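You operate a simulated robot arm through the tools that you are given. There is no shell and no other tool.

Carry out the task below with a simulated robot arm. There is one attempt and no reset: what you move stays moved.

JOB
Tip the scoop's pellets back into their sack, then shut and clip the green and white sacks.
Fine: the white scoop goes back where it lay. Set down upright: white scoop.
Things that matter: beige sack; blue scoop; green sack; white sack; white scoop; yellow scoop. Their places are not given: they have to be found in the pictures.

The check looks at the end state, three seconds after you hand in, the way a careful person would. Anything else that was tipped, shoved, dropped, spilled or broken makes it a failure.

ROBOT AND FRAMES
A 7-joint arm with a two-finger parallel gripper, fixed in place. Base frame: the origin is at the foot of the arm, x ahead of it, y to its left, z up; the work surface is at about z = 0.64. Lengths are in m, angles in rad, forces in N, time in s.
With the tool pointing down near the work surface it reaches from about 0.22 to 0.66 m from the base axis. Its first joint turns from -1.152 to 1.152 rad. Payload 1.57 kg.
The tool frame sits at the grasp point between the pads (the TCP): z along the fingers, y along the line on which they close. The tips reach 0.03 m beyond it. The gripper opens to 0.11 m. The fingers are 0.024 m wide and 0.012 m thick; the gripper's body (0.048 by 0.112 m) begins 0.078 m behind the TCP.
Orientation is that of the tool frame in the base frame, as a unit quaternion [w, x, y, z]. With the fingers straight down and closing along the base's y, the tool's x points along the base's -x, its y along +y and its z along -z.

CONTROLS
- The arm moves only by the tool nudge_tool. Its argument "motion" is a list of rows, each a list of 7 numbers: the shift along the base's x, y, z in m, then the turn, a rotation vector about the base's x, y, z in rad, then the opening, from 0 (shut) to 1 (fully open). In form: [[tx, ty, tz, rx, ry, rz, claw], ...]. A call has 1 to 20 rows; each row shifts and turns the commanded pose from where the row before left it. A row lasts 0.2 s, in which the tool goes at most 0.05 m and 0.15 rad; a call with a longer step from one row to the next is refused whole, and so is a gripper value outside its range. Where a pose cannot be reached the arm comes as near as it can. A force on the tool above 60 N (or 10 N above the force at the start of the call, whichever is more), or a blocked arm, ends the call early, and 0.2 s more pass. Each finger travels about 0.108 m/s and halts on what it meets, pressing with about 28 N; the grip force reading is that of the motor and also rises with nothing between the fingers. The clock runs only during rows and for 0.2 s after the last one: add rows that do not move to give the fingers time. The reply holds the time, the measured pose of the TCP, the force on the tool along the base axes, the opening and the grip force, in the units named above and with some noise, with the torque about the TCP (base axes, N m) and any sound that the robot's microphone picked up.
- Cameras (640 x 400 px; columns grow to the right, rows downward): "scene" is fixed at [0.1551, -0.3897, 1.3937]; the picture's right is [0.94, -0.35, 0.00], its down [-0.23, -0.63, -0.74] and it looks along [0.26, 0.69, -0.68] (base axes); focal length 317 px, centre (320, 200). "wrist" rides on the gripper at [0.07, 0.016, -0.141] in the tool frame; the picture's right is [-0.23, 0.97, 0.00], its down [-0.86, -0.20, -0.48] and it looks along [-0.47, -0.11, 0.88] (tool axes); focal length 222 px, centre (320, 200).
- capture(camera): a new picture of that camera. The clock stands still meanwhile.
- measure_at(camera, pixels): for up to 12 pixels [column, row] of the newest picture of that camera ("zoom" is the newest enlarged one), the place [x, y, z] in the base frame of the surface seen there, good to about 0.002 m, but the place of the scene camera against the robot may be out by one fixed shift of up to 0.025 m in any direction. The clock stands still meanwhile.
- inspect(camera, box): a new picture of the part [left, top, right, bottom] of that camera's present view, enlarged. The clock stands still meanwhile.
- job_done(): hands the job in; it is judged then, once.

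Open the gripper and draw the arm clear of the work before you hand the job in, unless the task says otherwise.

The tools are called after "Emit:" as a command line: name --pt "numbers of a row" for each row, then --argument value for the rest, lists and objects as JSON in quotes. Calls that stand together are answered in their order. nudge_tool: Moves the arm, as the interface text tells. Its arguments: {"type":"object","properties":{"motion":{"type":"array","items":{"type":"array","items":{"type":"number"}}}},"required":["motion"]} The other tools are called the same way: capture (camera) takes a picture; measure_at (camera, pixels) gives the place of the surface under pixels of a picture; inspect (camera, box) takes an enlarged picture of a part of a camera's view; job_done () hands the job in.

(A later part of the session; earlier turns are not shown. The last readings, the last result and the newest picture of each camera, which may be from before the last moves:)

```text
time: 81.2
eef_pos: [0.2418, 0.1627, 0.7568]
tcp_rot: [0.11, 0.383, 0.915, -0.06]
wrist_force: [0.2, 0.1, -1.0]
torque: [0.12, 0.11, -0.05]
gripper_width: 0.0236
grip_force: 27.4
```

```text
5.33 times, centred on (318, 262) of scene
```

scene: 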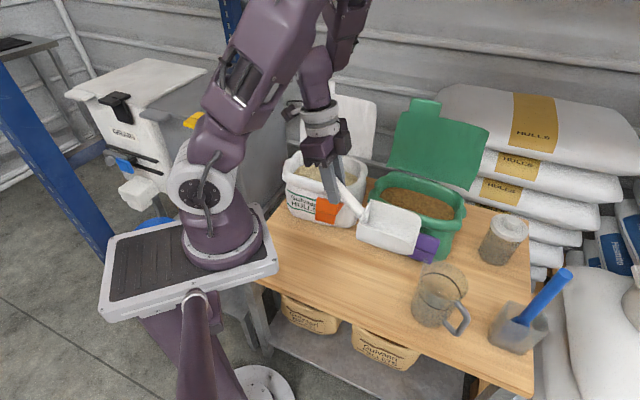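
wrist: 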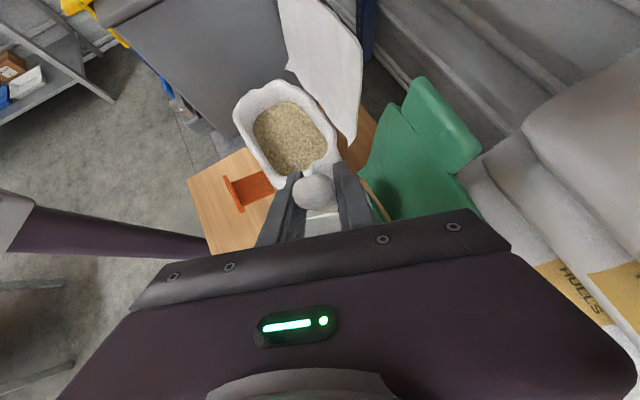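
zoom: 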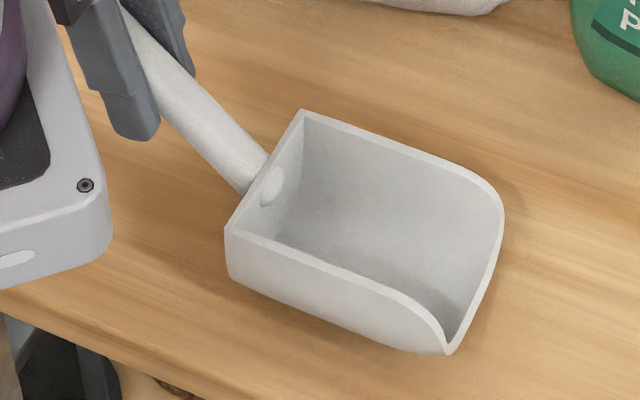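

The scoop is about 11 mm above the table, in line with its old outline. I lower the rest slowly until contact.

Emit:
nudge_tool --pt "0 0.0006 -0.004 0 0 0 0" --pt "0 0.0005 -0.003 0 0 0 0" --pt "0 0 -0.002 0 0 0 0" --pt "0 0 -0.0015 0 0 0 0" --pt "0 0 -0.001 0 0 0 0" --pt "0 0 0 0 0 0 0"

Emit:
inspect --camera "scene" --box '[270, 225, 366, 300]'

```text
time: 82.6
eef_pos: [0.2418, 0.1653, 0.7462]
tcp_rot: [0.108, 0.383, 0.916, -0.058]
wrist_force: [-6.4, 4.0, 19.1]
torque: [-0.2, -0.52, -0.02]
gripper_width: 0.0241
grip_force: 28.1
```

```text
5.33 times, centred on (318, 262) of scene
```

zoom: 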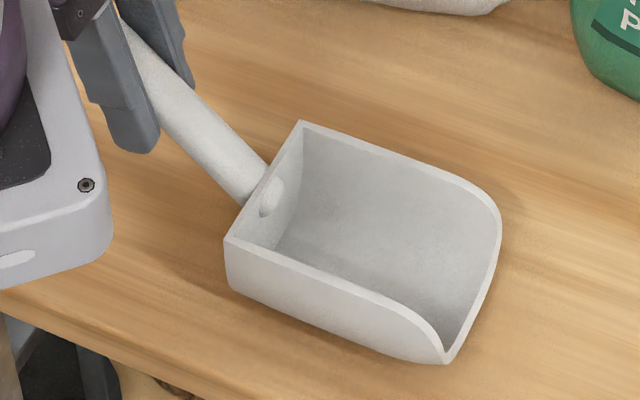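

The outline now matches the original within about half a scene pixel. I release and rise straight up.

Emit:
nudge_tool --pt "0 -0.0005 0.001 0 0 0 0" --pt "0 0 0 0 0 0 0.3" --pt "0 0 0 0 0 0 0.5" --pt "0 0 0 0 0 0 0.7" --pt "0 0 0 0 0 0 0.7" --pt "0 0 0.01 0 0 0 0.7" --pt "0 0 0.02 0 0 0 0.7" --pt "0 0 0.02 0 0 0 0.7" --pt "0 0 0.02 0 0 0 0.7" --pt "0 0 0.015 0 0 0 0.7"

Emit:
inspect --camera "scene" --box '[270, 225, 366, 300]'

Emit:
measure_at --camera "zoom" --pixels '[[302, 128], [232, 243], [496, 210], [445, 355], [150, 85], [190, 130]]'

```text
time: 84.8
eef_pos: [0.2408, 0.1656, 0.8305]
tcp_rot: [0.109, 0.383, 0.915, -0.059]
wrist_force: [0.4, -0.2, -0.6]
torque: [0.02, 0.01, 0.03]
gripper_width: 0.0771
grip_force: 0.1
```

```text
5.33 times, centred on (318, 262) of scene
```

zoom: 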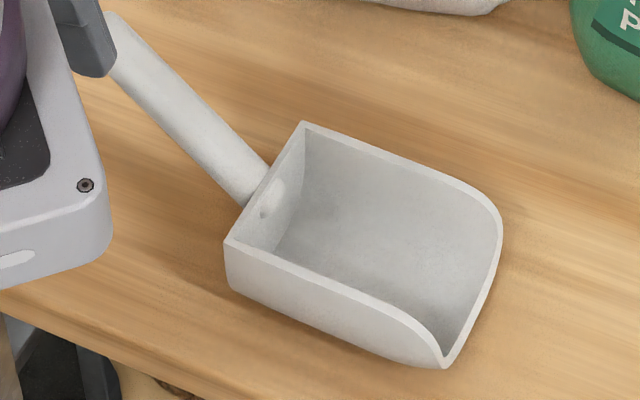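

```text
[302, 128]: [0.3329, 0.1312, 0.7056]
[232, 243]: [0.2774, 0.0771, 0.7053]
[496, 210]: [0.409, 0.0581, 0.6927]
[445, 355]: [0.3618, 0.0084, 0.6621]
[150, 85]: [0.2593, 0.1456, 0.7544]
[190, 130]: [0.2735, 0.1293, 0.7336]
```

The scoop is back in place, upright, its back edge on the original spot. Next is the white sack's lid: its tab (scene (320,87)) is at about (0.455,0.456,1.01) in true coordinates. I raise the arm, straighten the tool and move above the tab with the fingers closing across the lid.

Emit:
nudge_tool --pt "0.006 0.001 0.018 0.022 0.021 0 0.7" --pt "0.008 0.0015 0.018 0.022 0.021 0 0.7" --pt "0.008 0.0015 0.018 0.022 0.021 0 0.7" --pt "0.008 0.0015 0.018 0.022 0.021 0 0.7" --pt "0.008 0.0015 0.018 0.022 0.021 0 0.7" --pt "0.008 0.0015 0.018 0.022 0.021 0 0.7" --pt "0.008 0.0015 0.018 0.022 0.021 0 0.7" --pt "0.008 0.0015 0.018 0.022 0.021 0 0.7" --pt "0.008 0.0015 0.018 0 0 0 0.7" --pt "0.01 0.003 0.018 0 0 0 0.7" --pt "0.0134 0.0275 0.013 0 0 0.01 0.7" --pt "0.0134 0.0275 0.013 0 0 0.01 0.7" --pt "0.0134 0.0275 0.013 0 0 0.01 0.7" --pt "0.0134 0.0275 0.013 0 0 0.01 0.7" --pt "0 0 0 0 0 0 0.7"

Emit:
capture --camera "scene"

Emit:
capture --camera "wrist"

```text
time: 88.0
eef_pos: [0.3766, 0.2897, 1.0657]
tcp_rot: [-0.002, 0.367, 0.93, -0.01]
wrist_force: [0.1, -0.2, 0.0]
torque: [0.0, 0.0, 0.02]
gripper_width: 0.0768
grip_force: 0.1
```

```text
taken
```

scene: 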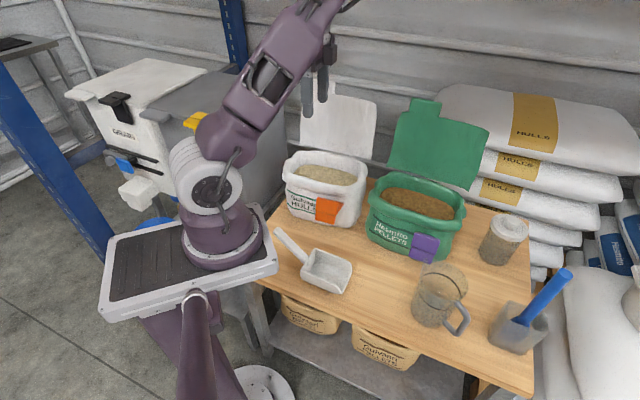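

```text
taken
```

wrist: 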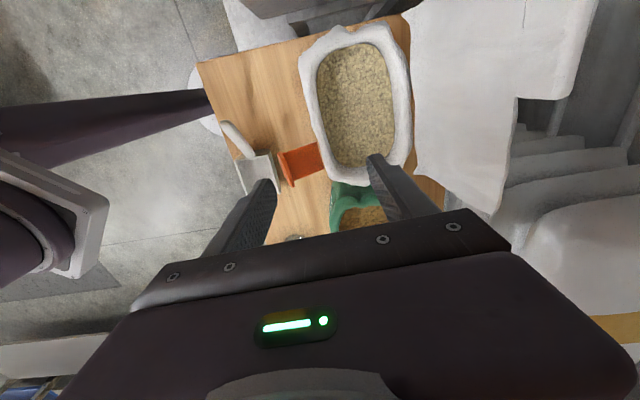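

The wrist camera sees the white lid and tab at right. I measure the lid's corners and the orange clip with it.

Emit:
measure_at --camera "wrist" --pixels '[[515, 92], [562, 92], [588, 30], [540, 60], [517, 100], [505, 170], [490, 208], [415, 60], [418, 168], [455, 190], [460, 100], [520, 20]]'

Emit:
measure_at --camera "scene" --pixels '[[309, 80], [332, 84], [308, 92], [332, 94], [304, 95], [376, 103], [301, 140], [367, 155], [335, 98], [370, 140], [345, 150], [355, 105]]'

Emit:
inspect --camera "wrist" --box '[230, 100, 350, 200]'

```text
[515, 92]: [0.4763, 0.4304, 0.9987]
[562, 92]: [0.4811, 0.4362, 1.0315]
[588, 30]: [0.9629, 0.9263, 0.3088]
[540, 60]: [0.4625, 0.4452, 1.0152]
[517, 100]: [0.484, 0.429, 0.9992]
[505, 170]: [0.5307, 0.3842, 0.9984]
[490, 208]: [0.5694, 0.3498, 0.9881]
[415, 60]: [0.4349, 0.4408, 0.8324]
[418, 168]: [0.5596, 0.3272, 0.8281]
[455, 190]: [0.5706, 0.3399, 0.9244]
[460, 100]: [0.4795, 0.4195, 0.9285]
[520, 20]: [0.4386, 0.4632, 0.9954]
```

```text
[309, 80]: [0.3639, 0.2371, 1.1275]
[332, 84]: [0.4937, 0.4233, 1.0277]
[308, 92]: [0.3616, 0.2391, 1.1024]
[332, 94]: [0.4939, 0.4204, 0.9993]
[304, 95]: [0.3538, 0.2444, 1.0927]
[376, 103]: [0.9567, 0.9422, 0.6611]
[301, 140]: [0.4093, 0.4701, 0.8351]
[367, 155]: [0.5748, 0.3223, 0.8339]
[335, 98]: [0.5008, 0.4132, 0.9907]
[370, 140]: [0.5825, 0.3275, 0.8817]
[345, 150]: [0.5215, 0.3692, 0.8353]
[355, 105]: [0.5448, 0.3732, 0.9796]
```

```text
4.00 times, centred on (290, 150) of wrist
```

zoom: 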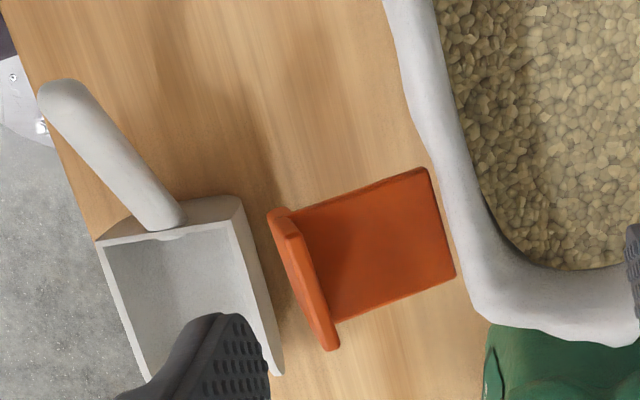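

The white tab spans z 0.995–1.03 with its face at about (0.4625,0.445,1.015). I move above it with the gripper fully open.

Emit:
nudge_tool --pt "0.0097 0.0208 0.004 0 0 0.005 1" --pt "0.0097 0.0208 0.004 0 0 0.005 1" --pt "0.0097 0.0208 0.004 0 0 0.005 1" --pt "0.0097 0.0208 0.004 0 0 0.005 1" --pt "0.0097 0.0208 0.004 0 0 0.005 1" --pt "0.0097 0.0208 0.004 0 0 0 1" --pt "0.0097 0.0208 0.003 0 0 0 1" --pt "0.0097 0.0208 0 0 0 0 1" --pt "0 0 0 0 0 0 1"

Emit:
capture --camera "scene"

Emit:
capture --camera "wrist"

```text
time: 90.0
eef_pos: [0.4333, 0.4328, 1.081]
tcp_rot: [-0.002, 0.354, 0.935, -0.01]
wrist_force: [-0.5, -0.4, 1.0]
torque: [0.0, 0.02, -0.01]
gripper_width: 0.1099
grip_force: 0.0
out of reach, approached as far as the arm can: row 7, 8
```

```text
taken
```

scene: 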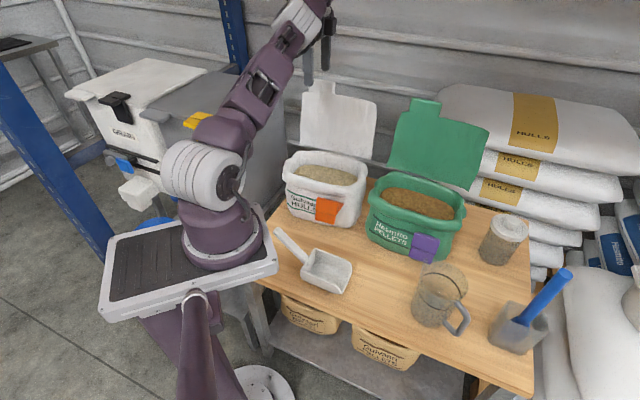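

```text
taken
```

wrist: 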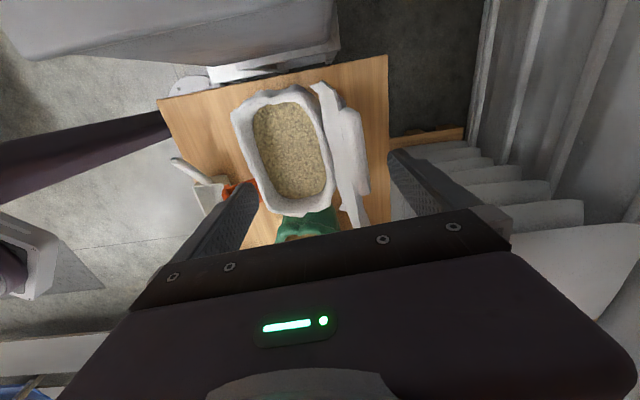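

The tool-down reach ends at r≈0.61 here, short of the tab. I tilt the tool ~20° outward and lower it so the rear finger passes behind the tab (rear tip ≈3 cm behind the lid).

Emit:
nudge_tool --pt "0 0 0 0.0873 -0.0774 0 1" --pt "0 0 0 0.0873 -0.0774 0 1" --pt "0 0 0 0.0873 -0.0774 0 1" --pt "0.002 0.002 -0.015 0 0 0 1" --pt "0 0 0 0 0 0 1"

Emit:
capture --camera "scene"

Emit:
capture --camera "wrist"

```text
time: 91.2
eef_pos: [0.4343, 0.4348, 1.066]
tcp_rot: [0.06, 0.349, 0.922, 0.153]
wrist_force: [0.6, -0.2, 0.3]
torque: [0.02, 0.02, 0.01]
gripper_width: 0.1101
grip_force: 0.0
```

```text
taken
```

scene: 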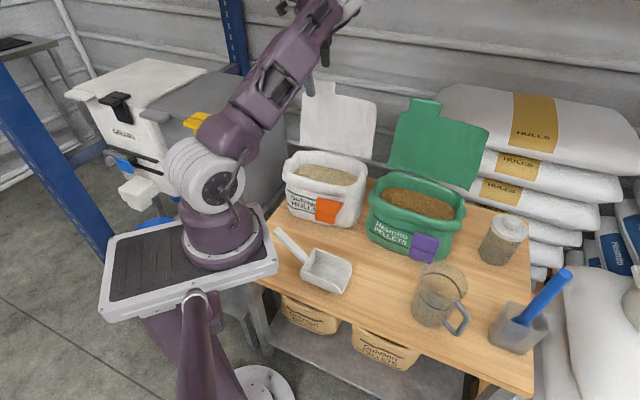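

```text
taken
```

wrist: 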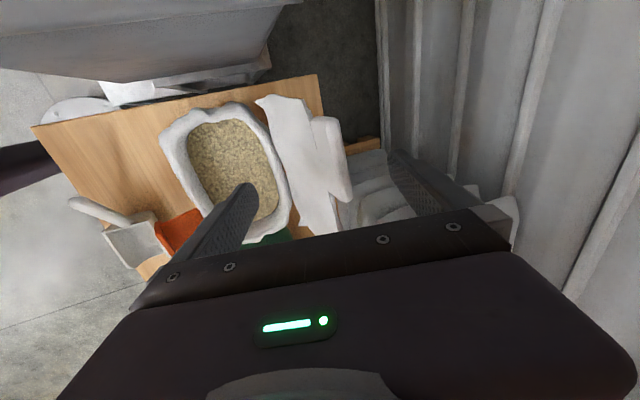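

The rear finger is beyond the lid and the front finger inside of it, around the tab at (330,160). I lower 7.5 cm.

Emit:
nudge_tool --pt "0 0 -0.015 0 0 0 1" --pt "0 0 -0.015 0 0 0 1" --pt "0 0 -0.015 0 0 0 1" --pt "0 0 -0.015 0 0 0 1" --pt "0 0 -0.015 0 0 0 1" --pt "0 0 0 0 0 0 1"

Emit:
capture --camera "wrist"

Emit:
inspect --camera "scene" --box '[270, 50, 430, 170]'

```text
time: 92.6
eef_pos: [0.4355, 0.4343, 0.9913]
tcp_rot: [0.059, 0.35, 0.922, 0.152]
wrist_force: [-0.4, -1.3, -0.2]
torque: [0.01, 0.01, 0.01]
gripper_width: 0.11
grip_force: 0.1
```

```text
taken
```

wrist: 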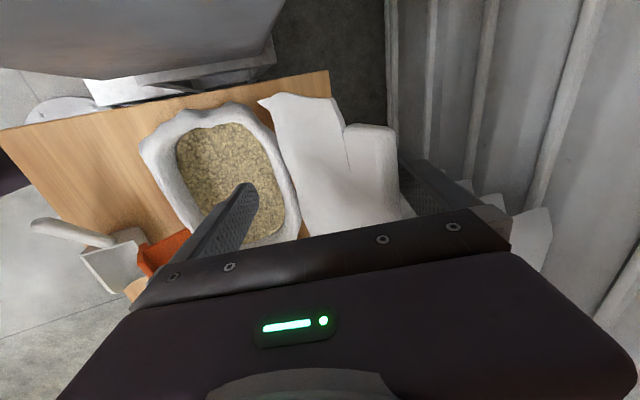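

```text
3.33 times, centred on (350, 110) of scene
```

zoom: 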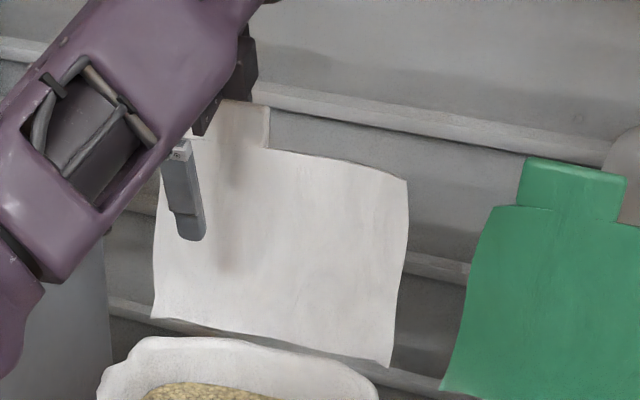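

The rear finger is behind the tab and the front finger before it. I pull forward 5.5 cm along the sack's depth direction, then close the fingers onto the tab.

Emit:
nudge_tool --pt "-0.0066 -0.0075 0 0 0 0 1" --pt "-0.0099 -0.0112 0 0 0 0 1" --pt "-0.0099 -0.0112 0 0 0 0 1" --pt "-0.0099 -0.0112 0 0 0 0 1" --pt "0 0 0 0 0 0 0.7" --pt "0 0 0 0 0 0 0.5" --pt "0 0 0 0 0 0 0.3" --pt "0 0 0 0 0 0 0.2" --pt "0 0 0 0 0 0 0"

Emit:
capture --camera "wrist"

Emit:
inspect --camera "scene" --box '[250, 50, 410, 230]'

```text
time: 94.6
eef_pos: [0.4003, 0.3934, 0.9915]
tcp_rot: [0.061, 0.348, 0.922, 0.155]
wrist_force: [6.2, 7.1, 1.8]
torque: [1.25, -1.23, 0.42]
gripper_width: 0.0152
grip_force: 28.0
```

```text
taken
```

wrist: 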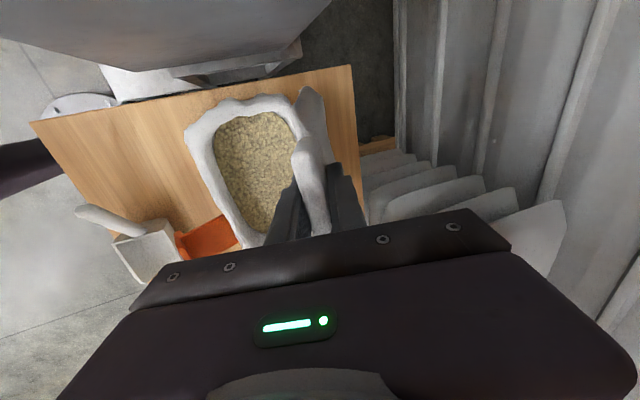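

```text
2.22 times, centred on (330, 140) of scene
```

zoom: 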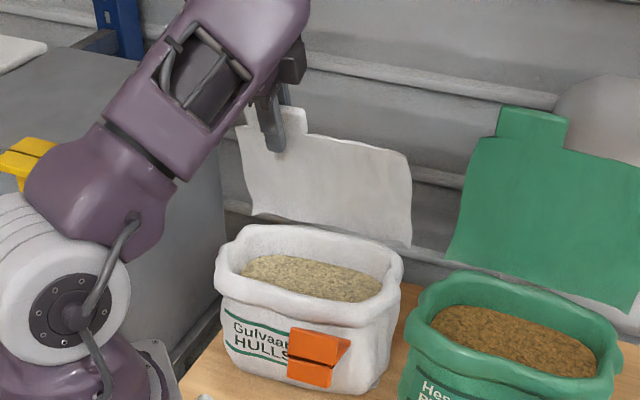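

The tab is gripped (15 mm thick, 28 N), with the lid leaning ~20° forward and about 9 N of pull-back. I swing it forward along the hinge arc to ~45°.

Emit:
nudge_tool --pt "-0.0071 -0.008 -0.0041 0.047 -0.0416 0 0" --pt "-0.0069 -0.0078 -0.0048 0.047 -0.0416 0 0" --pt "-0.0066 -0.0075 -0.0055 0.047 -0.0416 0 0" --pt "-0.0064 -0.0073 -0.006 0.047 -0.0416 0 0" --pt "-0.0062 -0.007 -0.0067 0.047 -0.0416 0 0" --pt "-0.0058 -0.0066 -0.0072 0.047 -0.0416 0 0" --pt "-0.0056 -0.0063 -0.0077 0.047 -0.0416 0 0" --pt "0 0 0 0 0 0 0"

Emit:
capture --camera "wrist"

Emit:
capture --camera "scene"

```text
time: 96.4
eef_pos: [0.3553, 0.3418, 0.9493]
tcp_rot: [0.136, 0.33, 0.865, 0.352]
wrist_force: [5.3, 5.6, 6.2]
torque: [1.17, -1.4, 0.51]
gripper_width: 0.0153
grip_force: 27.8
```

```text
taken
```

wrist: 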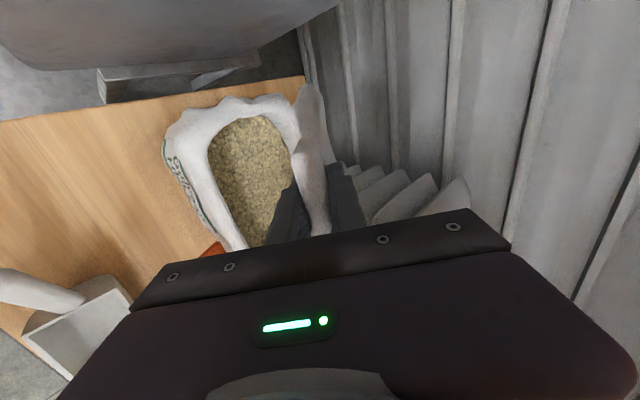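

```text
taken
```

scene: 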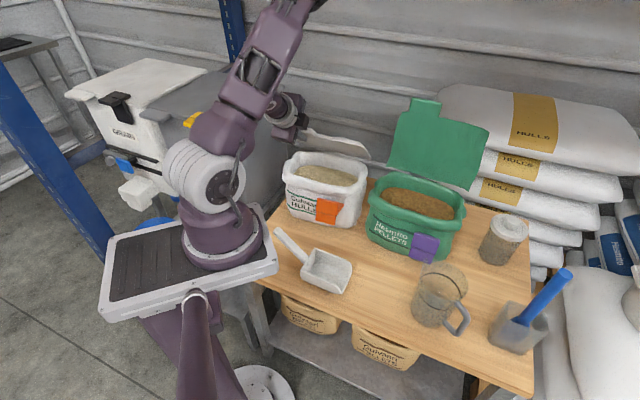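

The lid follows well at 45° with a steady ~10 N resistance. I continue the arc to ~66°.

Emit:
nudge_tool --pt "-0.0052 -0.0059 -0.0083 0.047 -0.0416 0 0" --pt "-0.0048 -0.0055 -0.0087 0.047 -0.0416 0 0" --pt "-0.0045 -0.0051 -0.0092 0.047 -0.0416 0 0" --pt "-0.004 -0.0046 -0.0096 0.047 -0.0416 0 0" --pt "-0.0037 -0.0042 -0.01 0.047 -0.0416 0 0" --pt "-0.0032 -0.0037 -0.0103 0.047 -0.0416 0 0" --pt "0 0 0 0 0 0 0"

Emit:
capture --camera "wrist"

Emit:
capture --camera "scene"

```text
time: 98.0
eef_pos: [0.3429, 0.3298, 0.9218]
tcp_rot: [0.174, 0.31, 0.817, 0.454]
wrist_force: [-11.0, -0.9, 4.8]
torque: [-0.3, -0.35, -0.01]
gripper_width: 0.0135
grip_force: 27.9
out of reach, approached as far as the arm can: row 4, 5, 6
```

```text
taken
```

wrist: 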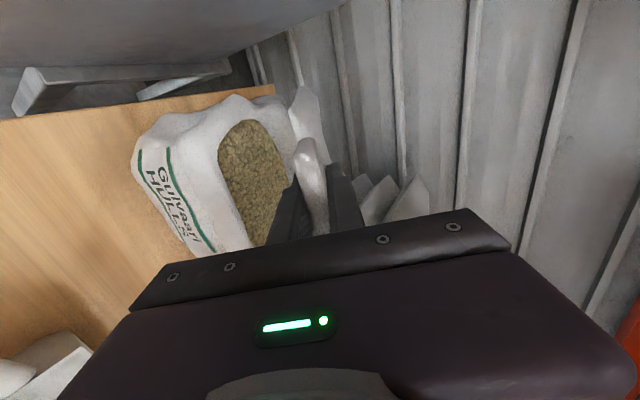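

```text
taken
```

scene: 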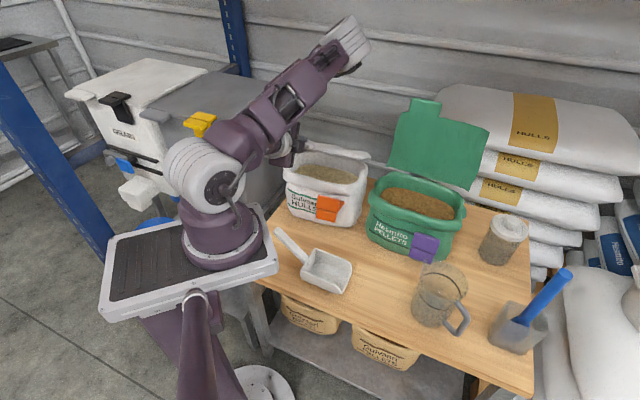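

The arm is at its inner limit with the lid at ~57°. I open the fingers in place; the upper finger will still keep the lid from springing back.

Emit:
nudge_tool --pt "0 0 0 0 0 0 0.3" --pt "0 0 0 0 0 0 0.5" --pt "0 0 0 0 0 0 0.7" --pt "0 0 0 0 0 0 0.8" --pt "0 0 0 0 0 0 0.8"

Emit:
capture --camera "wrist"

Emit:
inspect --camera "scene" --box '[250, 90, 410, 250]'

```text
time: 99.2
eef_pos: [0.345, 0.3286, 0.9212]
tcp_rot: [0.175, 0.311, 0.816, 0.454]
wrist_force: [-0.6, -0.3, -0.2]
torque: [-0.02, 0.0, 0.03]
gripper_width: 0.0881
grip_force: 0.1
```

```text
taken
```

wrist: 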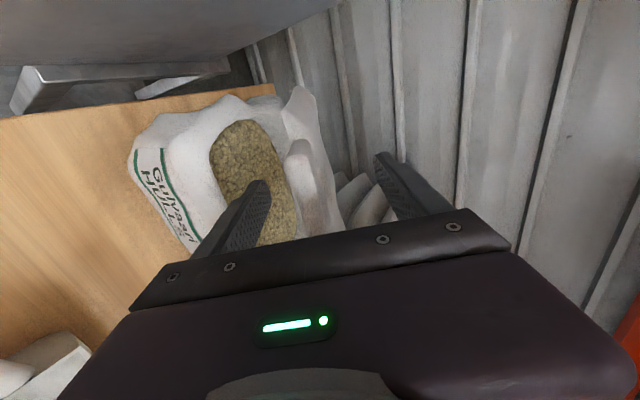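

```text
2.50 times, centred on (330, 170) of scene
```

zoom: 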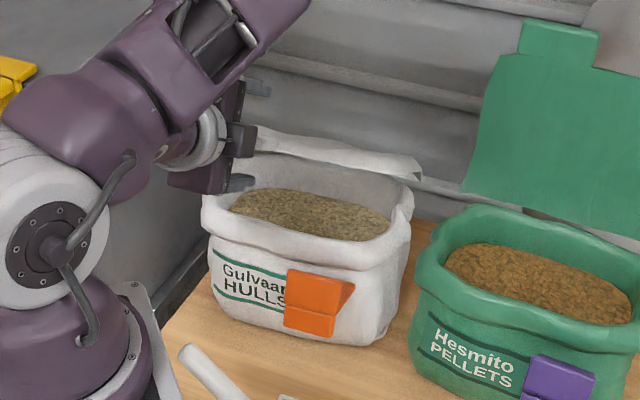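

The lid stays where it was put (friction hinge), at ~57°. Now I swing the open gripper down about the wrist, so the upper finger presses the lid down while the lower finger comes out in front of the sack.

Emit:
nudge_tool --pt "-0.0053 -0.006 -0.011 -0.0392 0.0347 0 0.8" --pt "-0.0053 -0.006 -0.011 -0.0392 0.0347 0 0.8" --pt "-0.0057 -0.0064 -0.0099 -0.0392 0.0347 0 0.8" --pt "-0.0057 -0.0064 -0.0099 -0.0392 0.0347 0 0.8" --pt "-0.0063 -0.0071 -0.0089 -0.0392 0.0347 0 0.8" --pt "-0.0063 -0.0071 -0.0089 -0.0392 0.0347 0 0.8" --pt "0 0 0 0 0 0 0.8"

Emit:
capture --camera "wrist"

Emit:
inspect --camera "scene" --box '[250, 90, 410, 250]'

```text
time: 100.8
eef_pos: [0.3117, 0.2895, 0.8629]
tcp_rot: [0.124, 0.334, 0.878, 0.321]
wrist_force: [-0.6, 0.6, -0.7]
torque: [-0.02, -0.02, 0.02]
gripper_width: 0.088
grip_force: 0.2
```

```text
taken
```

wrist: 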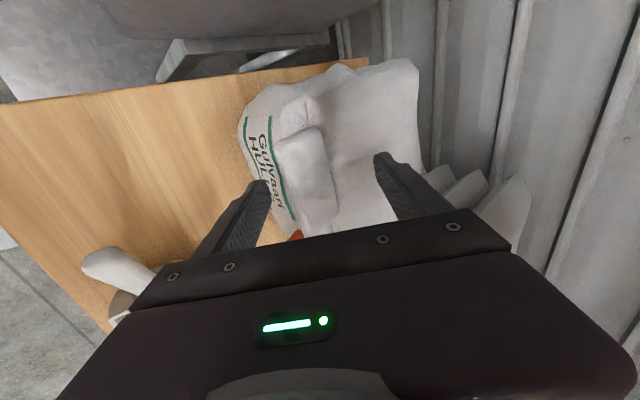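

```text
2.50 times, centred on (330, 170) of scene
```

zoom: 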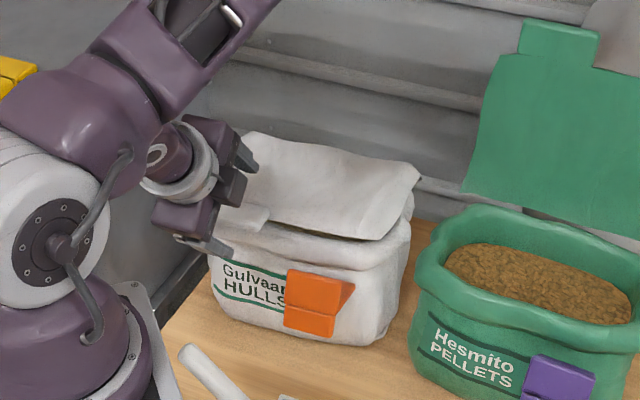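

The lid is almost down. I rise clear, straighten the tool and close the fingers, to press it fully shut from above.

Emit:
nudge_tool --pt "-0.005 -0.006 0.015 0 0 0 0.8" --pt "-0.002 -0.003 0.03 0 0 0 0.8" --pt "0 0 0.03 -0.0746 0.0661 0 0.8" --pt "0 0 0.03 -0.0746 0.0661 0 0.8" --pt "0.01 0.003 0.02 -0.0746 0.0661 0 0.6" --pt "0.02 0.005 0 -0.0746 0.0661 0 0.4" --pt "0.02 0.006 0 -0.0746 0.0661 0 0.2" --pt "0.02 0.006 0 -0.0746 0.0661 0 0" --pt "0.017 0.006 0 -0.0746 0.0661 0 0" --pt "0 0 0 0 0 0 0"

Emit:
capture --camera "wrist"

Emit:
capture --camera "scene"

```text
time: 103.0
eef_pos: [0.3957, 0.3157, 0.9881]
tcp_rot: [0.002, 0.354, 0.935, 0.002]
wrist_force: [0.9, 0.0, 0.0]
torque: [-0.02, 0.01, 0.04]
gripper_width: 0.0
grip_force: 21.2
out of reach, approached as far as the arm can: row 1, 2
```

```text
taken
```

wrist: 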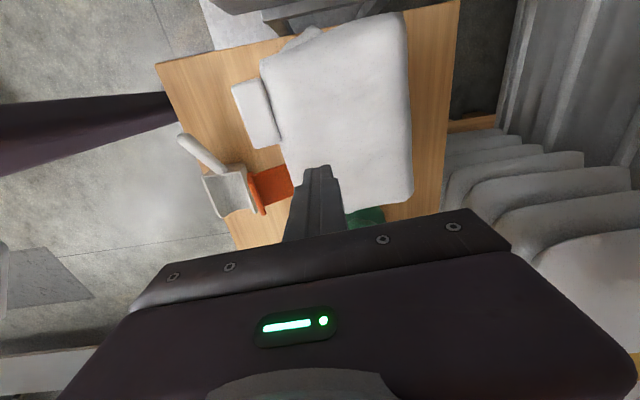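

```text
taken
```

scene: 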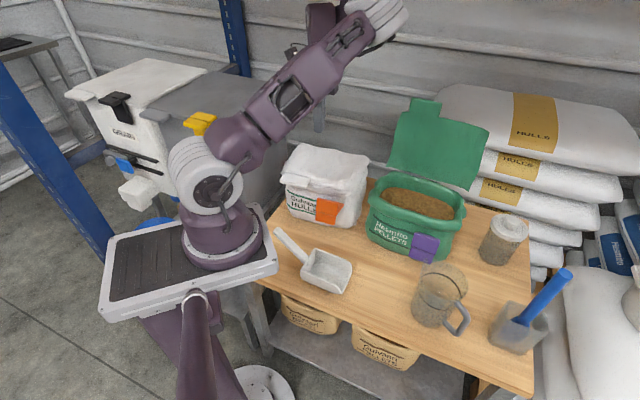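

The lid now lies over the sack mouth. I zoom and measure its height to see how shut it is and where its front edge is relative to the clip.

Emit:
inspect --camera "scene" --box '[270, 130, 382, 240]'

Emit:
measure_at --camera "wrist" --pixels '[[262, 62], [288, 155], [268, 145], [237, 88], [250, 135], [330, 140], [340, 90], [405, 30], [408, 190], [270, 185], [285, 172], [260, 205]]'

Emit:
inspect --camera "wrist" --box '[220, 40, 360, 230]'

```text
3.64 times, centred on (326, 185) of scene
```

zoom: 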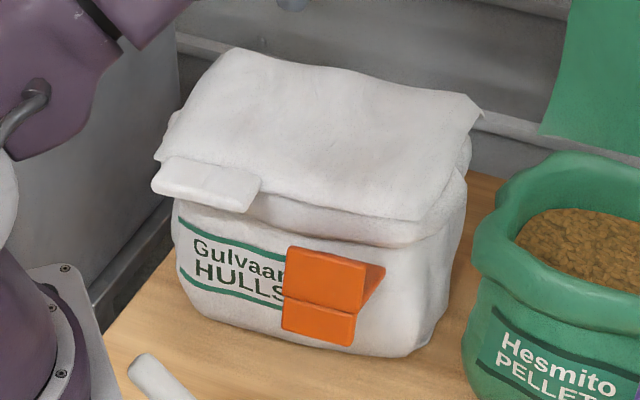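

```text
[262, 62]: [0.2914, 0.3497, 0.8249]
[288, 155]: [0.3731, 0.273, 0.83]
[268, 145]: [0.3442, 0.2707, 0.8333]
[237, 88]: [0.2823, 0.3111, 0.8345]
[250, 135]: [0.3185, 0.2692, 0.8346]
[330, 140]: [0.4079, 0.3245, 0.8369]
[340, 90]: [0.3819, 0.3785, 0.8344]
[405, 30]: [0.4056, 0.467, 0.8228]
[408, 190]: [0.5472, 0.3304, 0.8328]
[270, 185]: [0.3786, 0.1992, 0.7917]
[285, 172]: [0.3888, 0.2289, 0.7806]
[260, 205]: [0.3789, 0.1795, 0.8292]
```

```text
2.11 times, centred on (290, 135) of wrist
```

zoom: 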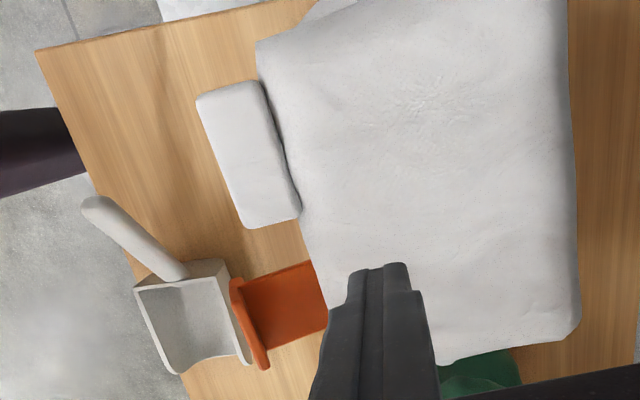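

The lid lies flat at z≈0.833 – it has shut fully. The clip turns out to be a hasp: a plate (z≈0.78) hinged at the sack face with a jaw on its outer end, which must be swung up over the lid's front edge. I measure the orange clip in detail.

Emit:
inspect --camera "wrist" --box '[240, 150, 310, 225]'

Emit:
measure_at --camera "zoom" --pixels '[[185, 115], [215, 200], [258, 345], [205, 115], [240, 105], [300, 90], [360, 75], [410, 60], [300, 180], [360, 170], [430, 150], [300, 280]]'

Emit:
inspect --camera "scene" --box '[305, 190, 355, 230]'

Emit:
measure_at --camera "zoom" --pixels '[[160, 70], [380, 125], [150, 205], [345, 255], [150, 290], [330, 335], [430, 140], [410, 175], [385, 215], [270, 150], [250, 260], [395, 150]]'

```text
5.33 times, centred on (275, 188) of wrist
```

zoom: 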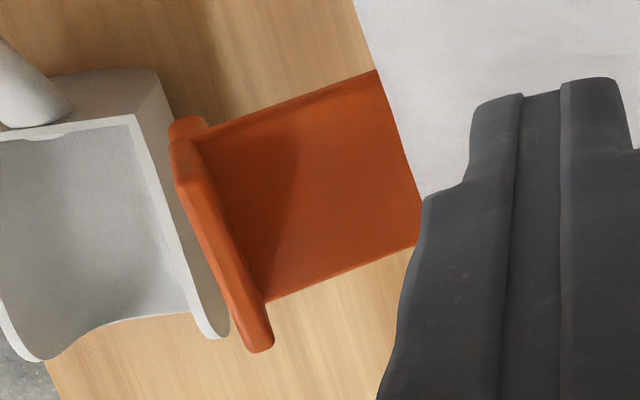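

```text
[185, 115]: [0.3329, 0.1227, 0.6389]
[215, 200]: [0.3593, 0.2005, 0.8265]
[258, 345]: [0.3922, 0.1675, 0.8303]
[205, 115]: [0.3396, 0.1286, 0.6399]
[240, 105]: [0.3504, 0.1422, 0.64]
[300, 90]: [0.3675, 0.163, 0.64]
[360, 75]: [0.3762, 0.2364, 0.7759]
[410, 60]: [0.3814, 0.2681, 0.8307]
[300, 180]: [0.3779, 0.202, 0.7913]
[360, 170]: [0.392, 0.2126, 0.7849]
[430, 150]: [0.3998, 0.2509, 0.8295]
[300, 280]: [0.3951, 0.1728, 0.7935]
```

```text
10.00 times, centred on (330, 210) of scene
```

zoom: 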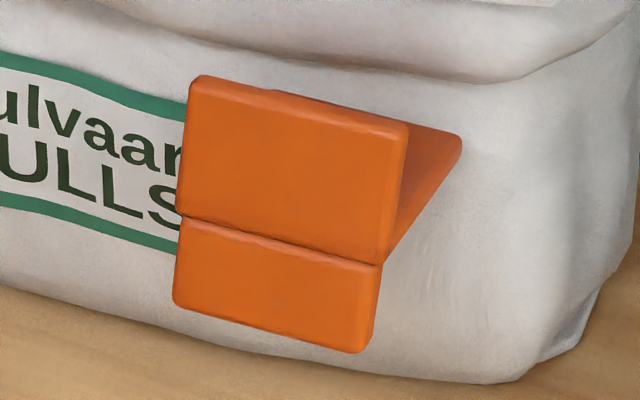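

```text
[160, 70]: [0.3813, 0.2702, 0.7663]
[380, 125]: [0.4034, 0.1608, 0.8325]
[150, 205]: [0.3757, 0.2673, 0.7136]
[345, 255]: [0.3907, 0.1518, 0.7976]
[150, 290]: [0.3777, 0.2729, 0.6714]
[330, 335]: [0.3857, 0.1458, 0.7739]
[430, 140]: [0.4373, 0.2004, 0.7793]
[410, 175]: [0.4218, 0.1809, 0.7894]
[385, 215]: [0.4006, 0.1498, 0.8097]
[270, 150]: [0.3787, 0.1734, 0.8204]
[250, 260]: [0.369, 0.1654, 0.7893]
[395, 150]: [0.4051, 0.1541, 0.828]
```

The clip is an L-shaped hasp hinged near (n 0.455, z 0.773) and centred at (0.371,0.185), with the jaw 55 mm wide; swinging it up ~70° puts the jaw over the lid edge. I'll pinch its two ends from the sides and swing it up. First I turn the tool +90° and go above it.

Emit:
nudge_tool --pt "-0.002 -0.0109 0 0 0 0.131 0.3" --pt "-0.002 -0.0109 0 0 0 0.131 0.6" --pt "-0.002 -0.0109 0 0 0 0.131 0.8" --pt "-0.002 -0.0109 0 0 0 0.131 0.8" --pt "-0.002 -0.0109 0 0 0 0.131 0.8" --pt "-0.002 -0.0109 0 0 0 0.131 0.8" --pt "-0.002 -0.0109 0 0 0 0.131 0.8" --pt "-0.002 -0.0109 0 0 0 0.131 0.8" --pt "-0.002 -0.0109 -0.01 0 0 0.131 0.8" --pt "-0.002 -0.0109 -0.015 0 0 0.131 0.8" --pt "-0.002 -0.0109 -0.015 0 0 0.131 0.8" --pt "-0.002 -0.0109 -0.015 0 0 0.13 0.8" --pt "0 0 0 0 0 0 0.8"

Emit:
capture --camera "wrist"

Emit:
capture --camera "scene"

```text
time: 105.8
eef_pos: [0.3712, 0.1835, 0.9318]
tcp_rot: [0.001, -0.412, 0.911, 0.004]
wrist_force: [0.1, 0.3, 0.4]
torque: [-0.02, -0.03, 0.01]
gripper_width: 0.0879
grip_force: 0.2
```

```text
taken
```

wrist: 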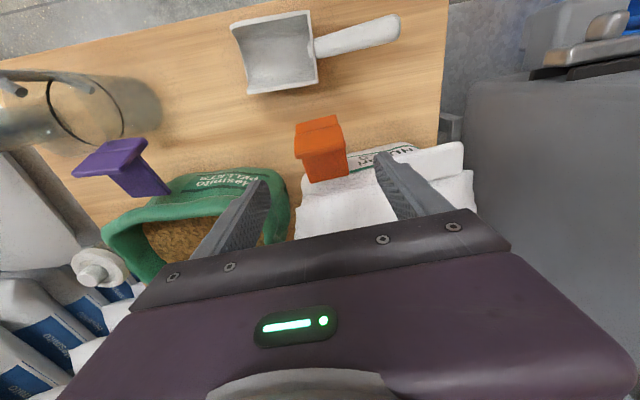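

```text
taken
```

scene: 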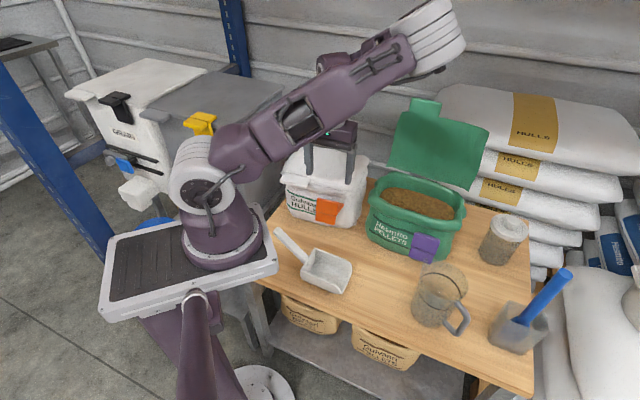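

The tool is aligned across the clip (seen at (320,150)). I measure the jaw's ends once more from this viewpoint.

Emit:
inspect --camera "wrist" --box '[280, 105, 360, 190]'

Emit:
measure_at --camera "zoom" --pixels '[[215, 90], [400, 65], [220, 130], [415, 105], [215, 215], [420, 190], [320, 205], [320, 150], [320, 85], [330, 250], [340, 300], [440, 330]]'

```text
4.71 times, centred on (320, 148) of wrist
```

zoom: 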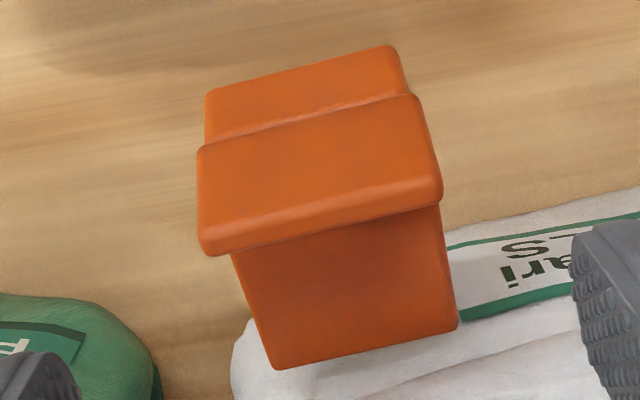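

```text
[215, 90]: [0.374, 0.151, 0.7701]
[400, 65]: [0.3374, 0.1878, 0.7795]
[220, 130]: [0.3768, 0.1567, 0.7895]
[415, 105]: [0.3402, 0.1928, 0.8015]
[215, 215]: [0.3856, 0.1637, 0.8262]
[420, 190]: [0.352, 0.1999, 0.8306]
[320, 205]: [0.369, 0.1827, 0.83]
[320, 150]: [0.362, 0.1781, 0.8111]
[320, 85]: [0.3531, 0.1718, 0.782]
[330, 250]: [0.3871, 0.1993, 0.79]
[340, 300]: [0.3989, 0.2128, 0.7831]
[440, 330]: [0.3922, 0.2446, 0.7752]
```

Jaw ends are at ±29 mm about the tool centre, top at z 0.830. I descend with the fingers on both sides and close on the jaw's ends.

Emit:
nudge_tool --pt "0 0 -0.02 0 0 0 0.8" --pt "0 0 -0.02 0 0 0 0.8" --pt "-0.001 0.001 -0.02 0 0 0 0.8" --pt "0 0 -0.02 0 0 0 0.8" --pt "0 0 -0.0135 0 0 0 0.8" --pt "0 0 -0.01 0 0 0 0.8" --pt "0 0 0 0 0 0 0.65" --pt "0 0 0 0 0 0 0.55" --pt "0 0 0 0 0 0 0.45" --pt "0 0 0 0 0 0 0.4"

Emit:
capture --camera "wrist"

Emit:
inspect --camera "scene" --box '[270, 130, 382, 240]'

```text
time: 108.0
eef_pos: [0.3694, 0.1842, 0.8273]
tcp_rot: [0.0, -0.411, 0.912, 0.003]
wrist_force: [-0.5, 1.5, -0.4]
torque: [-0.6, -0.33, 0.11]
gripper_width: 0.0597
grip_force: 28.1
```

```text
taken
```

wrist: 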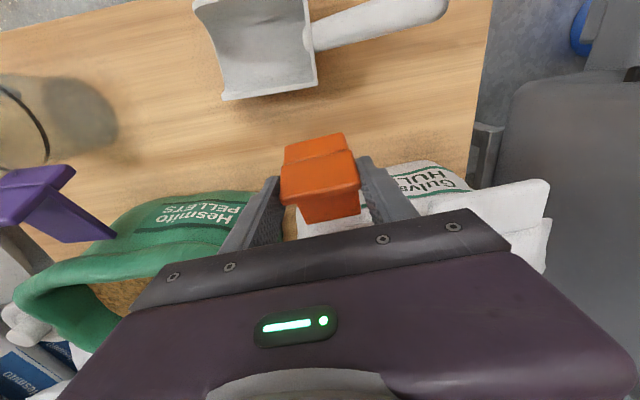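

```text
3.64 times, centred on (326, 185) of scene
```

zoom: 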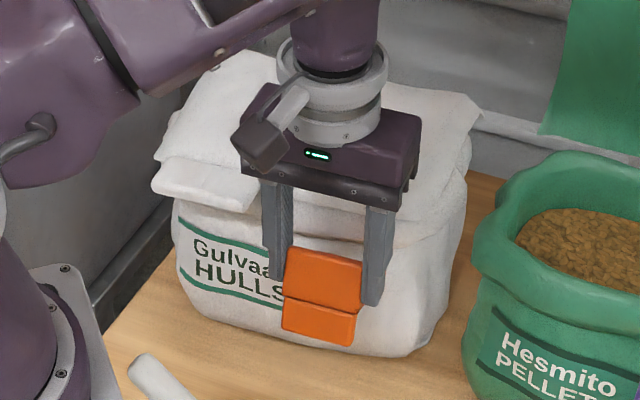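

The jaw is pinched (60 mm, 28 N). I swing it up along the hinge arc by 30° first.

Emit:
nudge_tool --pt "0.0029 0.0033 0.0061 -0.0326 0.0289 0 0.3" --pt "0.0033 0.0037 0.0057 -0.0326 0.0289 0 0.3" --pt "0.0036 0.0041 0.0053 -0.0326 0.0289 0 0.3" --pt "0.0039 0.0044 0.0048 -0.0326 0.0289 0 0.3" --pt "0.0042 0.0047 0.0044 -0.0326 0.0289 0 0.3" --pt "0.0044 0.0049 0.0037 -0.0326 0.0289 0 0.3" --pt "0 0 0 0 0 0 0.3"

Emit:
capture --camera "wrist"

Emit:
inspect --camera "scene" --box '[270, 130, 382, 240]'

```text
time: 109.6
eef_pos: [0.3931, 0.2099, 0.8588]
tcp_rot: [-0.118, -0.408, 0.904, -0.05]
wrist_force: [-4.9, -4.8, -2.5]
torque: [-0.91, -0.27, 0.26]
gripper_width: 0.0598
grip_force: 27.6
```

```text
taken
```

wrist: 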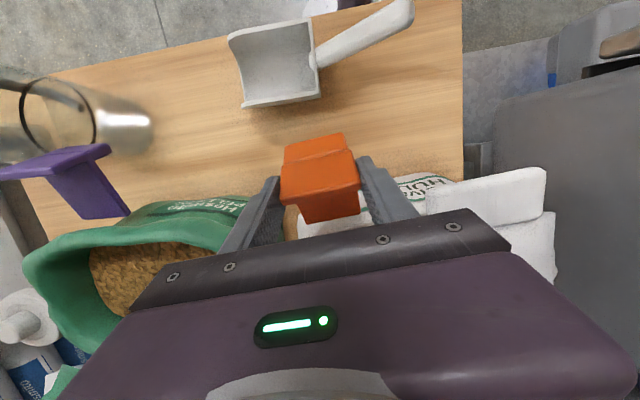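

```text
3.64 times, centred on (326, 185) of scene
```

zoom: 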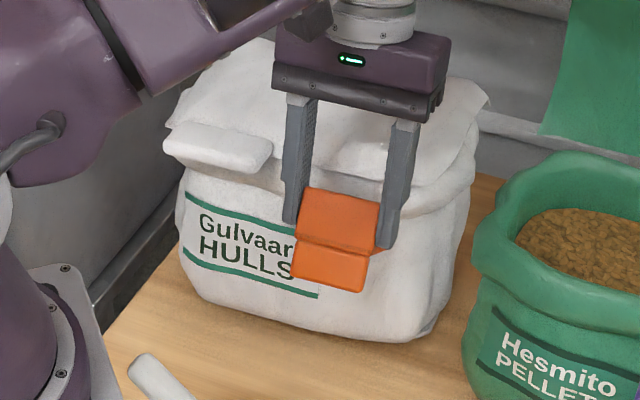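

The sack itself seems to have shifted along with the clip (label moved about (+2,−6) px), so the pads are dragging it rather than pivoting. I measure how far it moved before doing anything else.

Emit:
capture --camera "scene"

Emit:
inspect --camera "scene" --box '[270, 130, 382, 240]'

Emit:
measure_at --camera "zoom" --pixels '[[172, 145], [270, 150], [195, 200], [225, 290], [290, 275], [420, 335], [180, 260], [460, 240], [350, 330], [340, 270], [340, 215], [490, 100]]'

```text
taken
```

scene: 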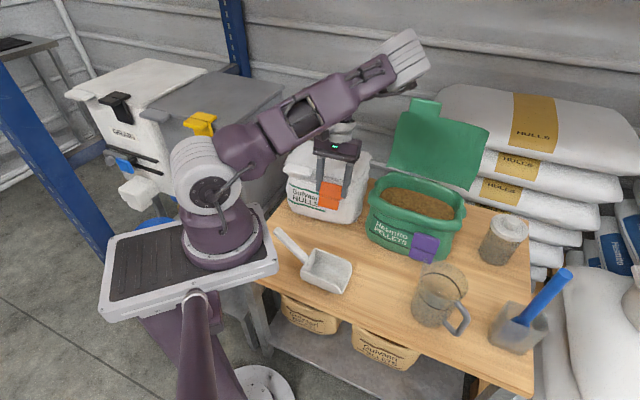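

```text
3.64 times, centred on (326, 185) of scene
```

zoom: 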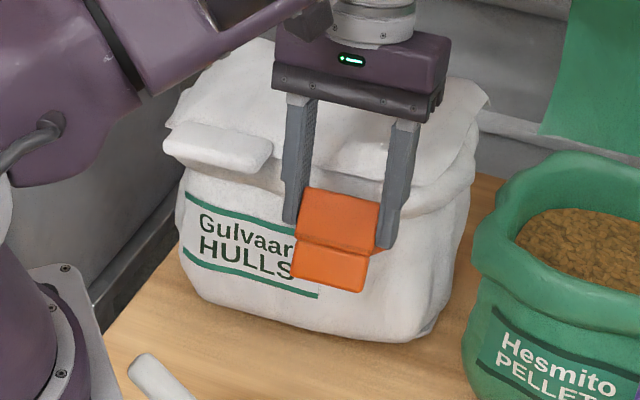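

```text
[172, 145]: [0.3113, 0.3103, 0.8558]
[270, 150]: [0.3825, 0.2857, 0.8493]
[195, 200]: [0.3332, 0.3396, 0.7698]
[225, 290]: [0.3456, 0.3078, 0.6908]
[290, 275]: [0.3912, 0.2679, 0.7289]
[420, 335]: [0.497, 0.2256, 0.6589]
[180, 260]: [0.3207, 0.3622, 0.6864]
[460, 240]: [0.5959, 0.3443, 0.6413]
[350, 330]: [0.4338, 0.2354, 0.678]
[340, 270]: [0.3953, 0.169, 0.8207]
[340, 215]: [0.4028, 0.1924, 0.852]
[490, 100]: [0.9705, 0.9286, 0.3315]
```

The lid tab rose 2 cm, so the sack tipped back slightly instead of the clip pivoting freely in the pads. I reverse the motion exactly to set it down again, then release.

Emit:
nudge_tool --pt "-0.0044 -0.0049 -0.0037 0.0326 -0.0289 0 0.3" --pt "-0.0042 -0.0047 -0.0044 0.0326 -0.0289 0 0.3" --pt "-0.0039 -0.0044 -0.0048 0.0326 -0.0289 0 0.3" --pt "-0.0036 -0.0041 -0.0053 0.0326 -0.0289 0 0.3" --pt "-0.0033 -0.0037 -0.0057 0.0326 -0.0289 0 0.3" --pt "-0.0029 -0.0033 -0.0061 0.0326 -0.0289 0 0.3" --pt "0 0 0 0 0 0 0.3"

Emit:
inspect --camera "scene" --box '[270, 130, 382, 240]'

```text
time: 111.2
eef_pos: [0.37, 0.1847, 0.8286]
tcp_rot: [0.001, -0.411, 0.912, 0.003]
wrist_force: [-2.0, -5.9, -4.3]
torque: [-0.81, -0.1, -0.09]
gripper_width: 0.0595
grip_force: 28.4
```

```text
3.64 times, centred on (326, 185) of scene
```

zoom: 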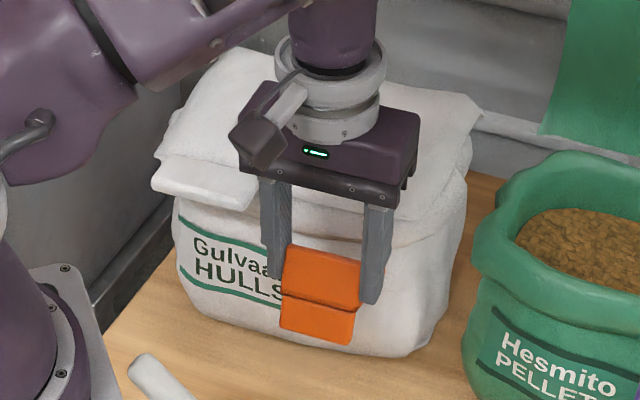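

The sack is back in its original position (label and lid tab coincide with before). I release the clip and back up, to push the hasp with the closed fingertips instead.

Emit:
nudge_tool --pt "0 0 0 0 0 0 0.6" --pt "0 0 0 0 0 0 0.75" --pt "0 0 0 0 0 0 0.8" --pt "0 0 0.02 0 0 0 0.8" --pt "0 0 0.03 0 0 0 0.8" --pt "0 0 0.03 0 0 0 0.8" --pt "0 0 0 0 0 0 0.8"

Emit:
inspect --camera "scene" --box '[270, 130, 382, 240]'

Emit:
capture --camera "wrist"

```text
time: 112.8
eef_pos: [0.3709, 0.1858, 0.9101]
tcp_rot: [0.001, -0.411, 0.912, 0.003]
wrist_force: [-0.8, 0.0, 0.8]
torque: [0.02, 0.01, -0.01]
gripper_width: 0.0877
grip_force: 0.0
```

```text
3.64 times, centred on (326, 185) of scene
```

zoom: 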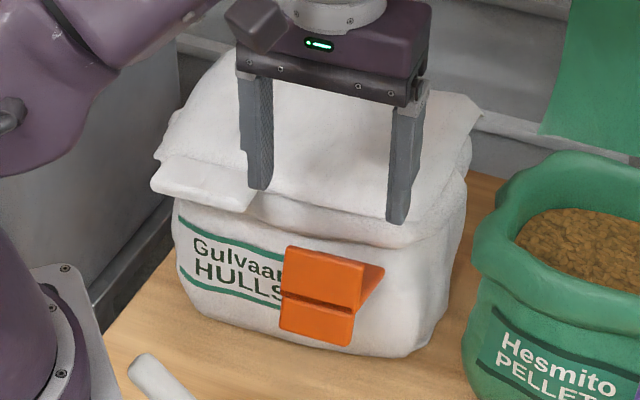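

```text
taken
```

wrist: 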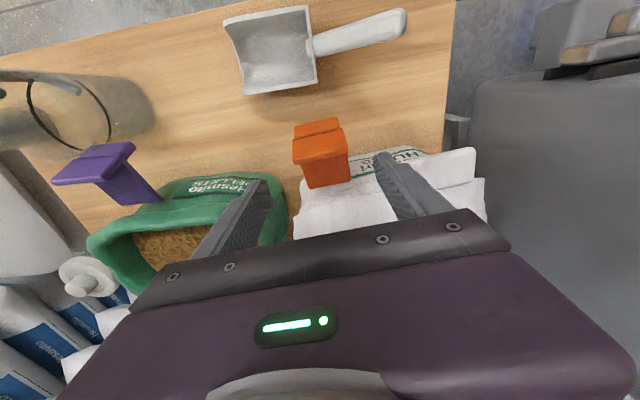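

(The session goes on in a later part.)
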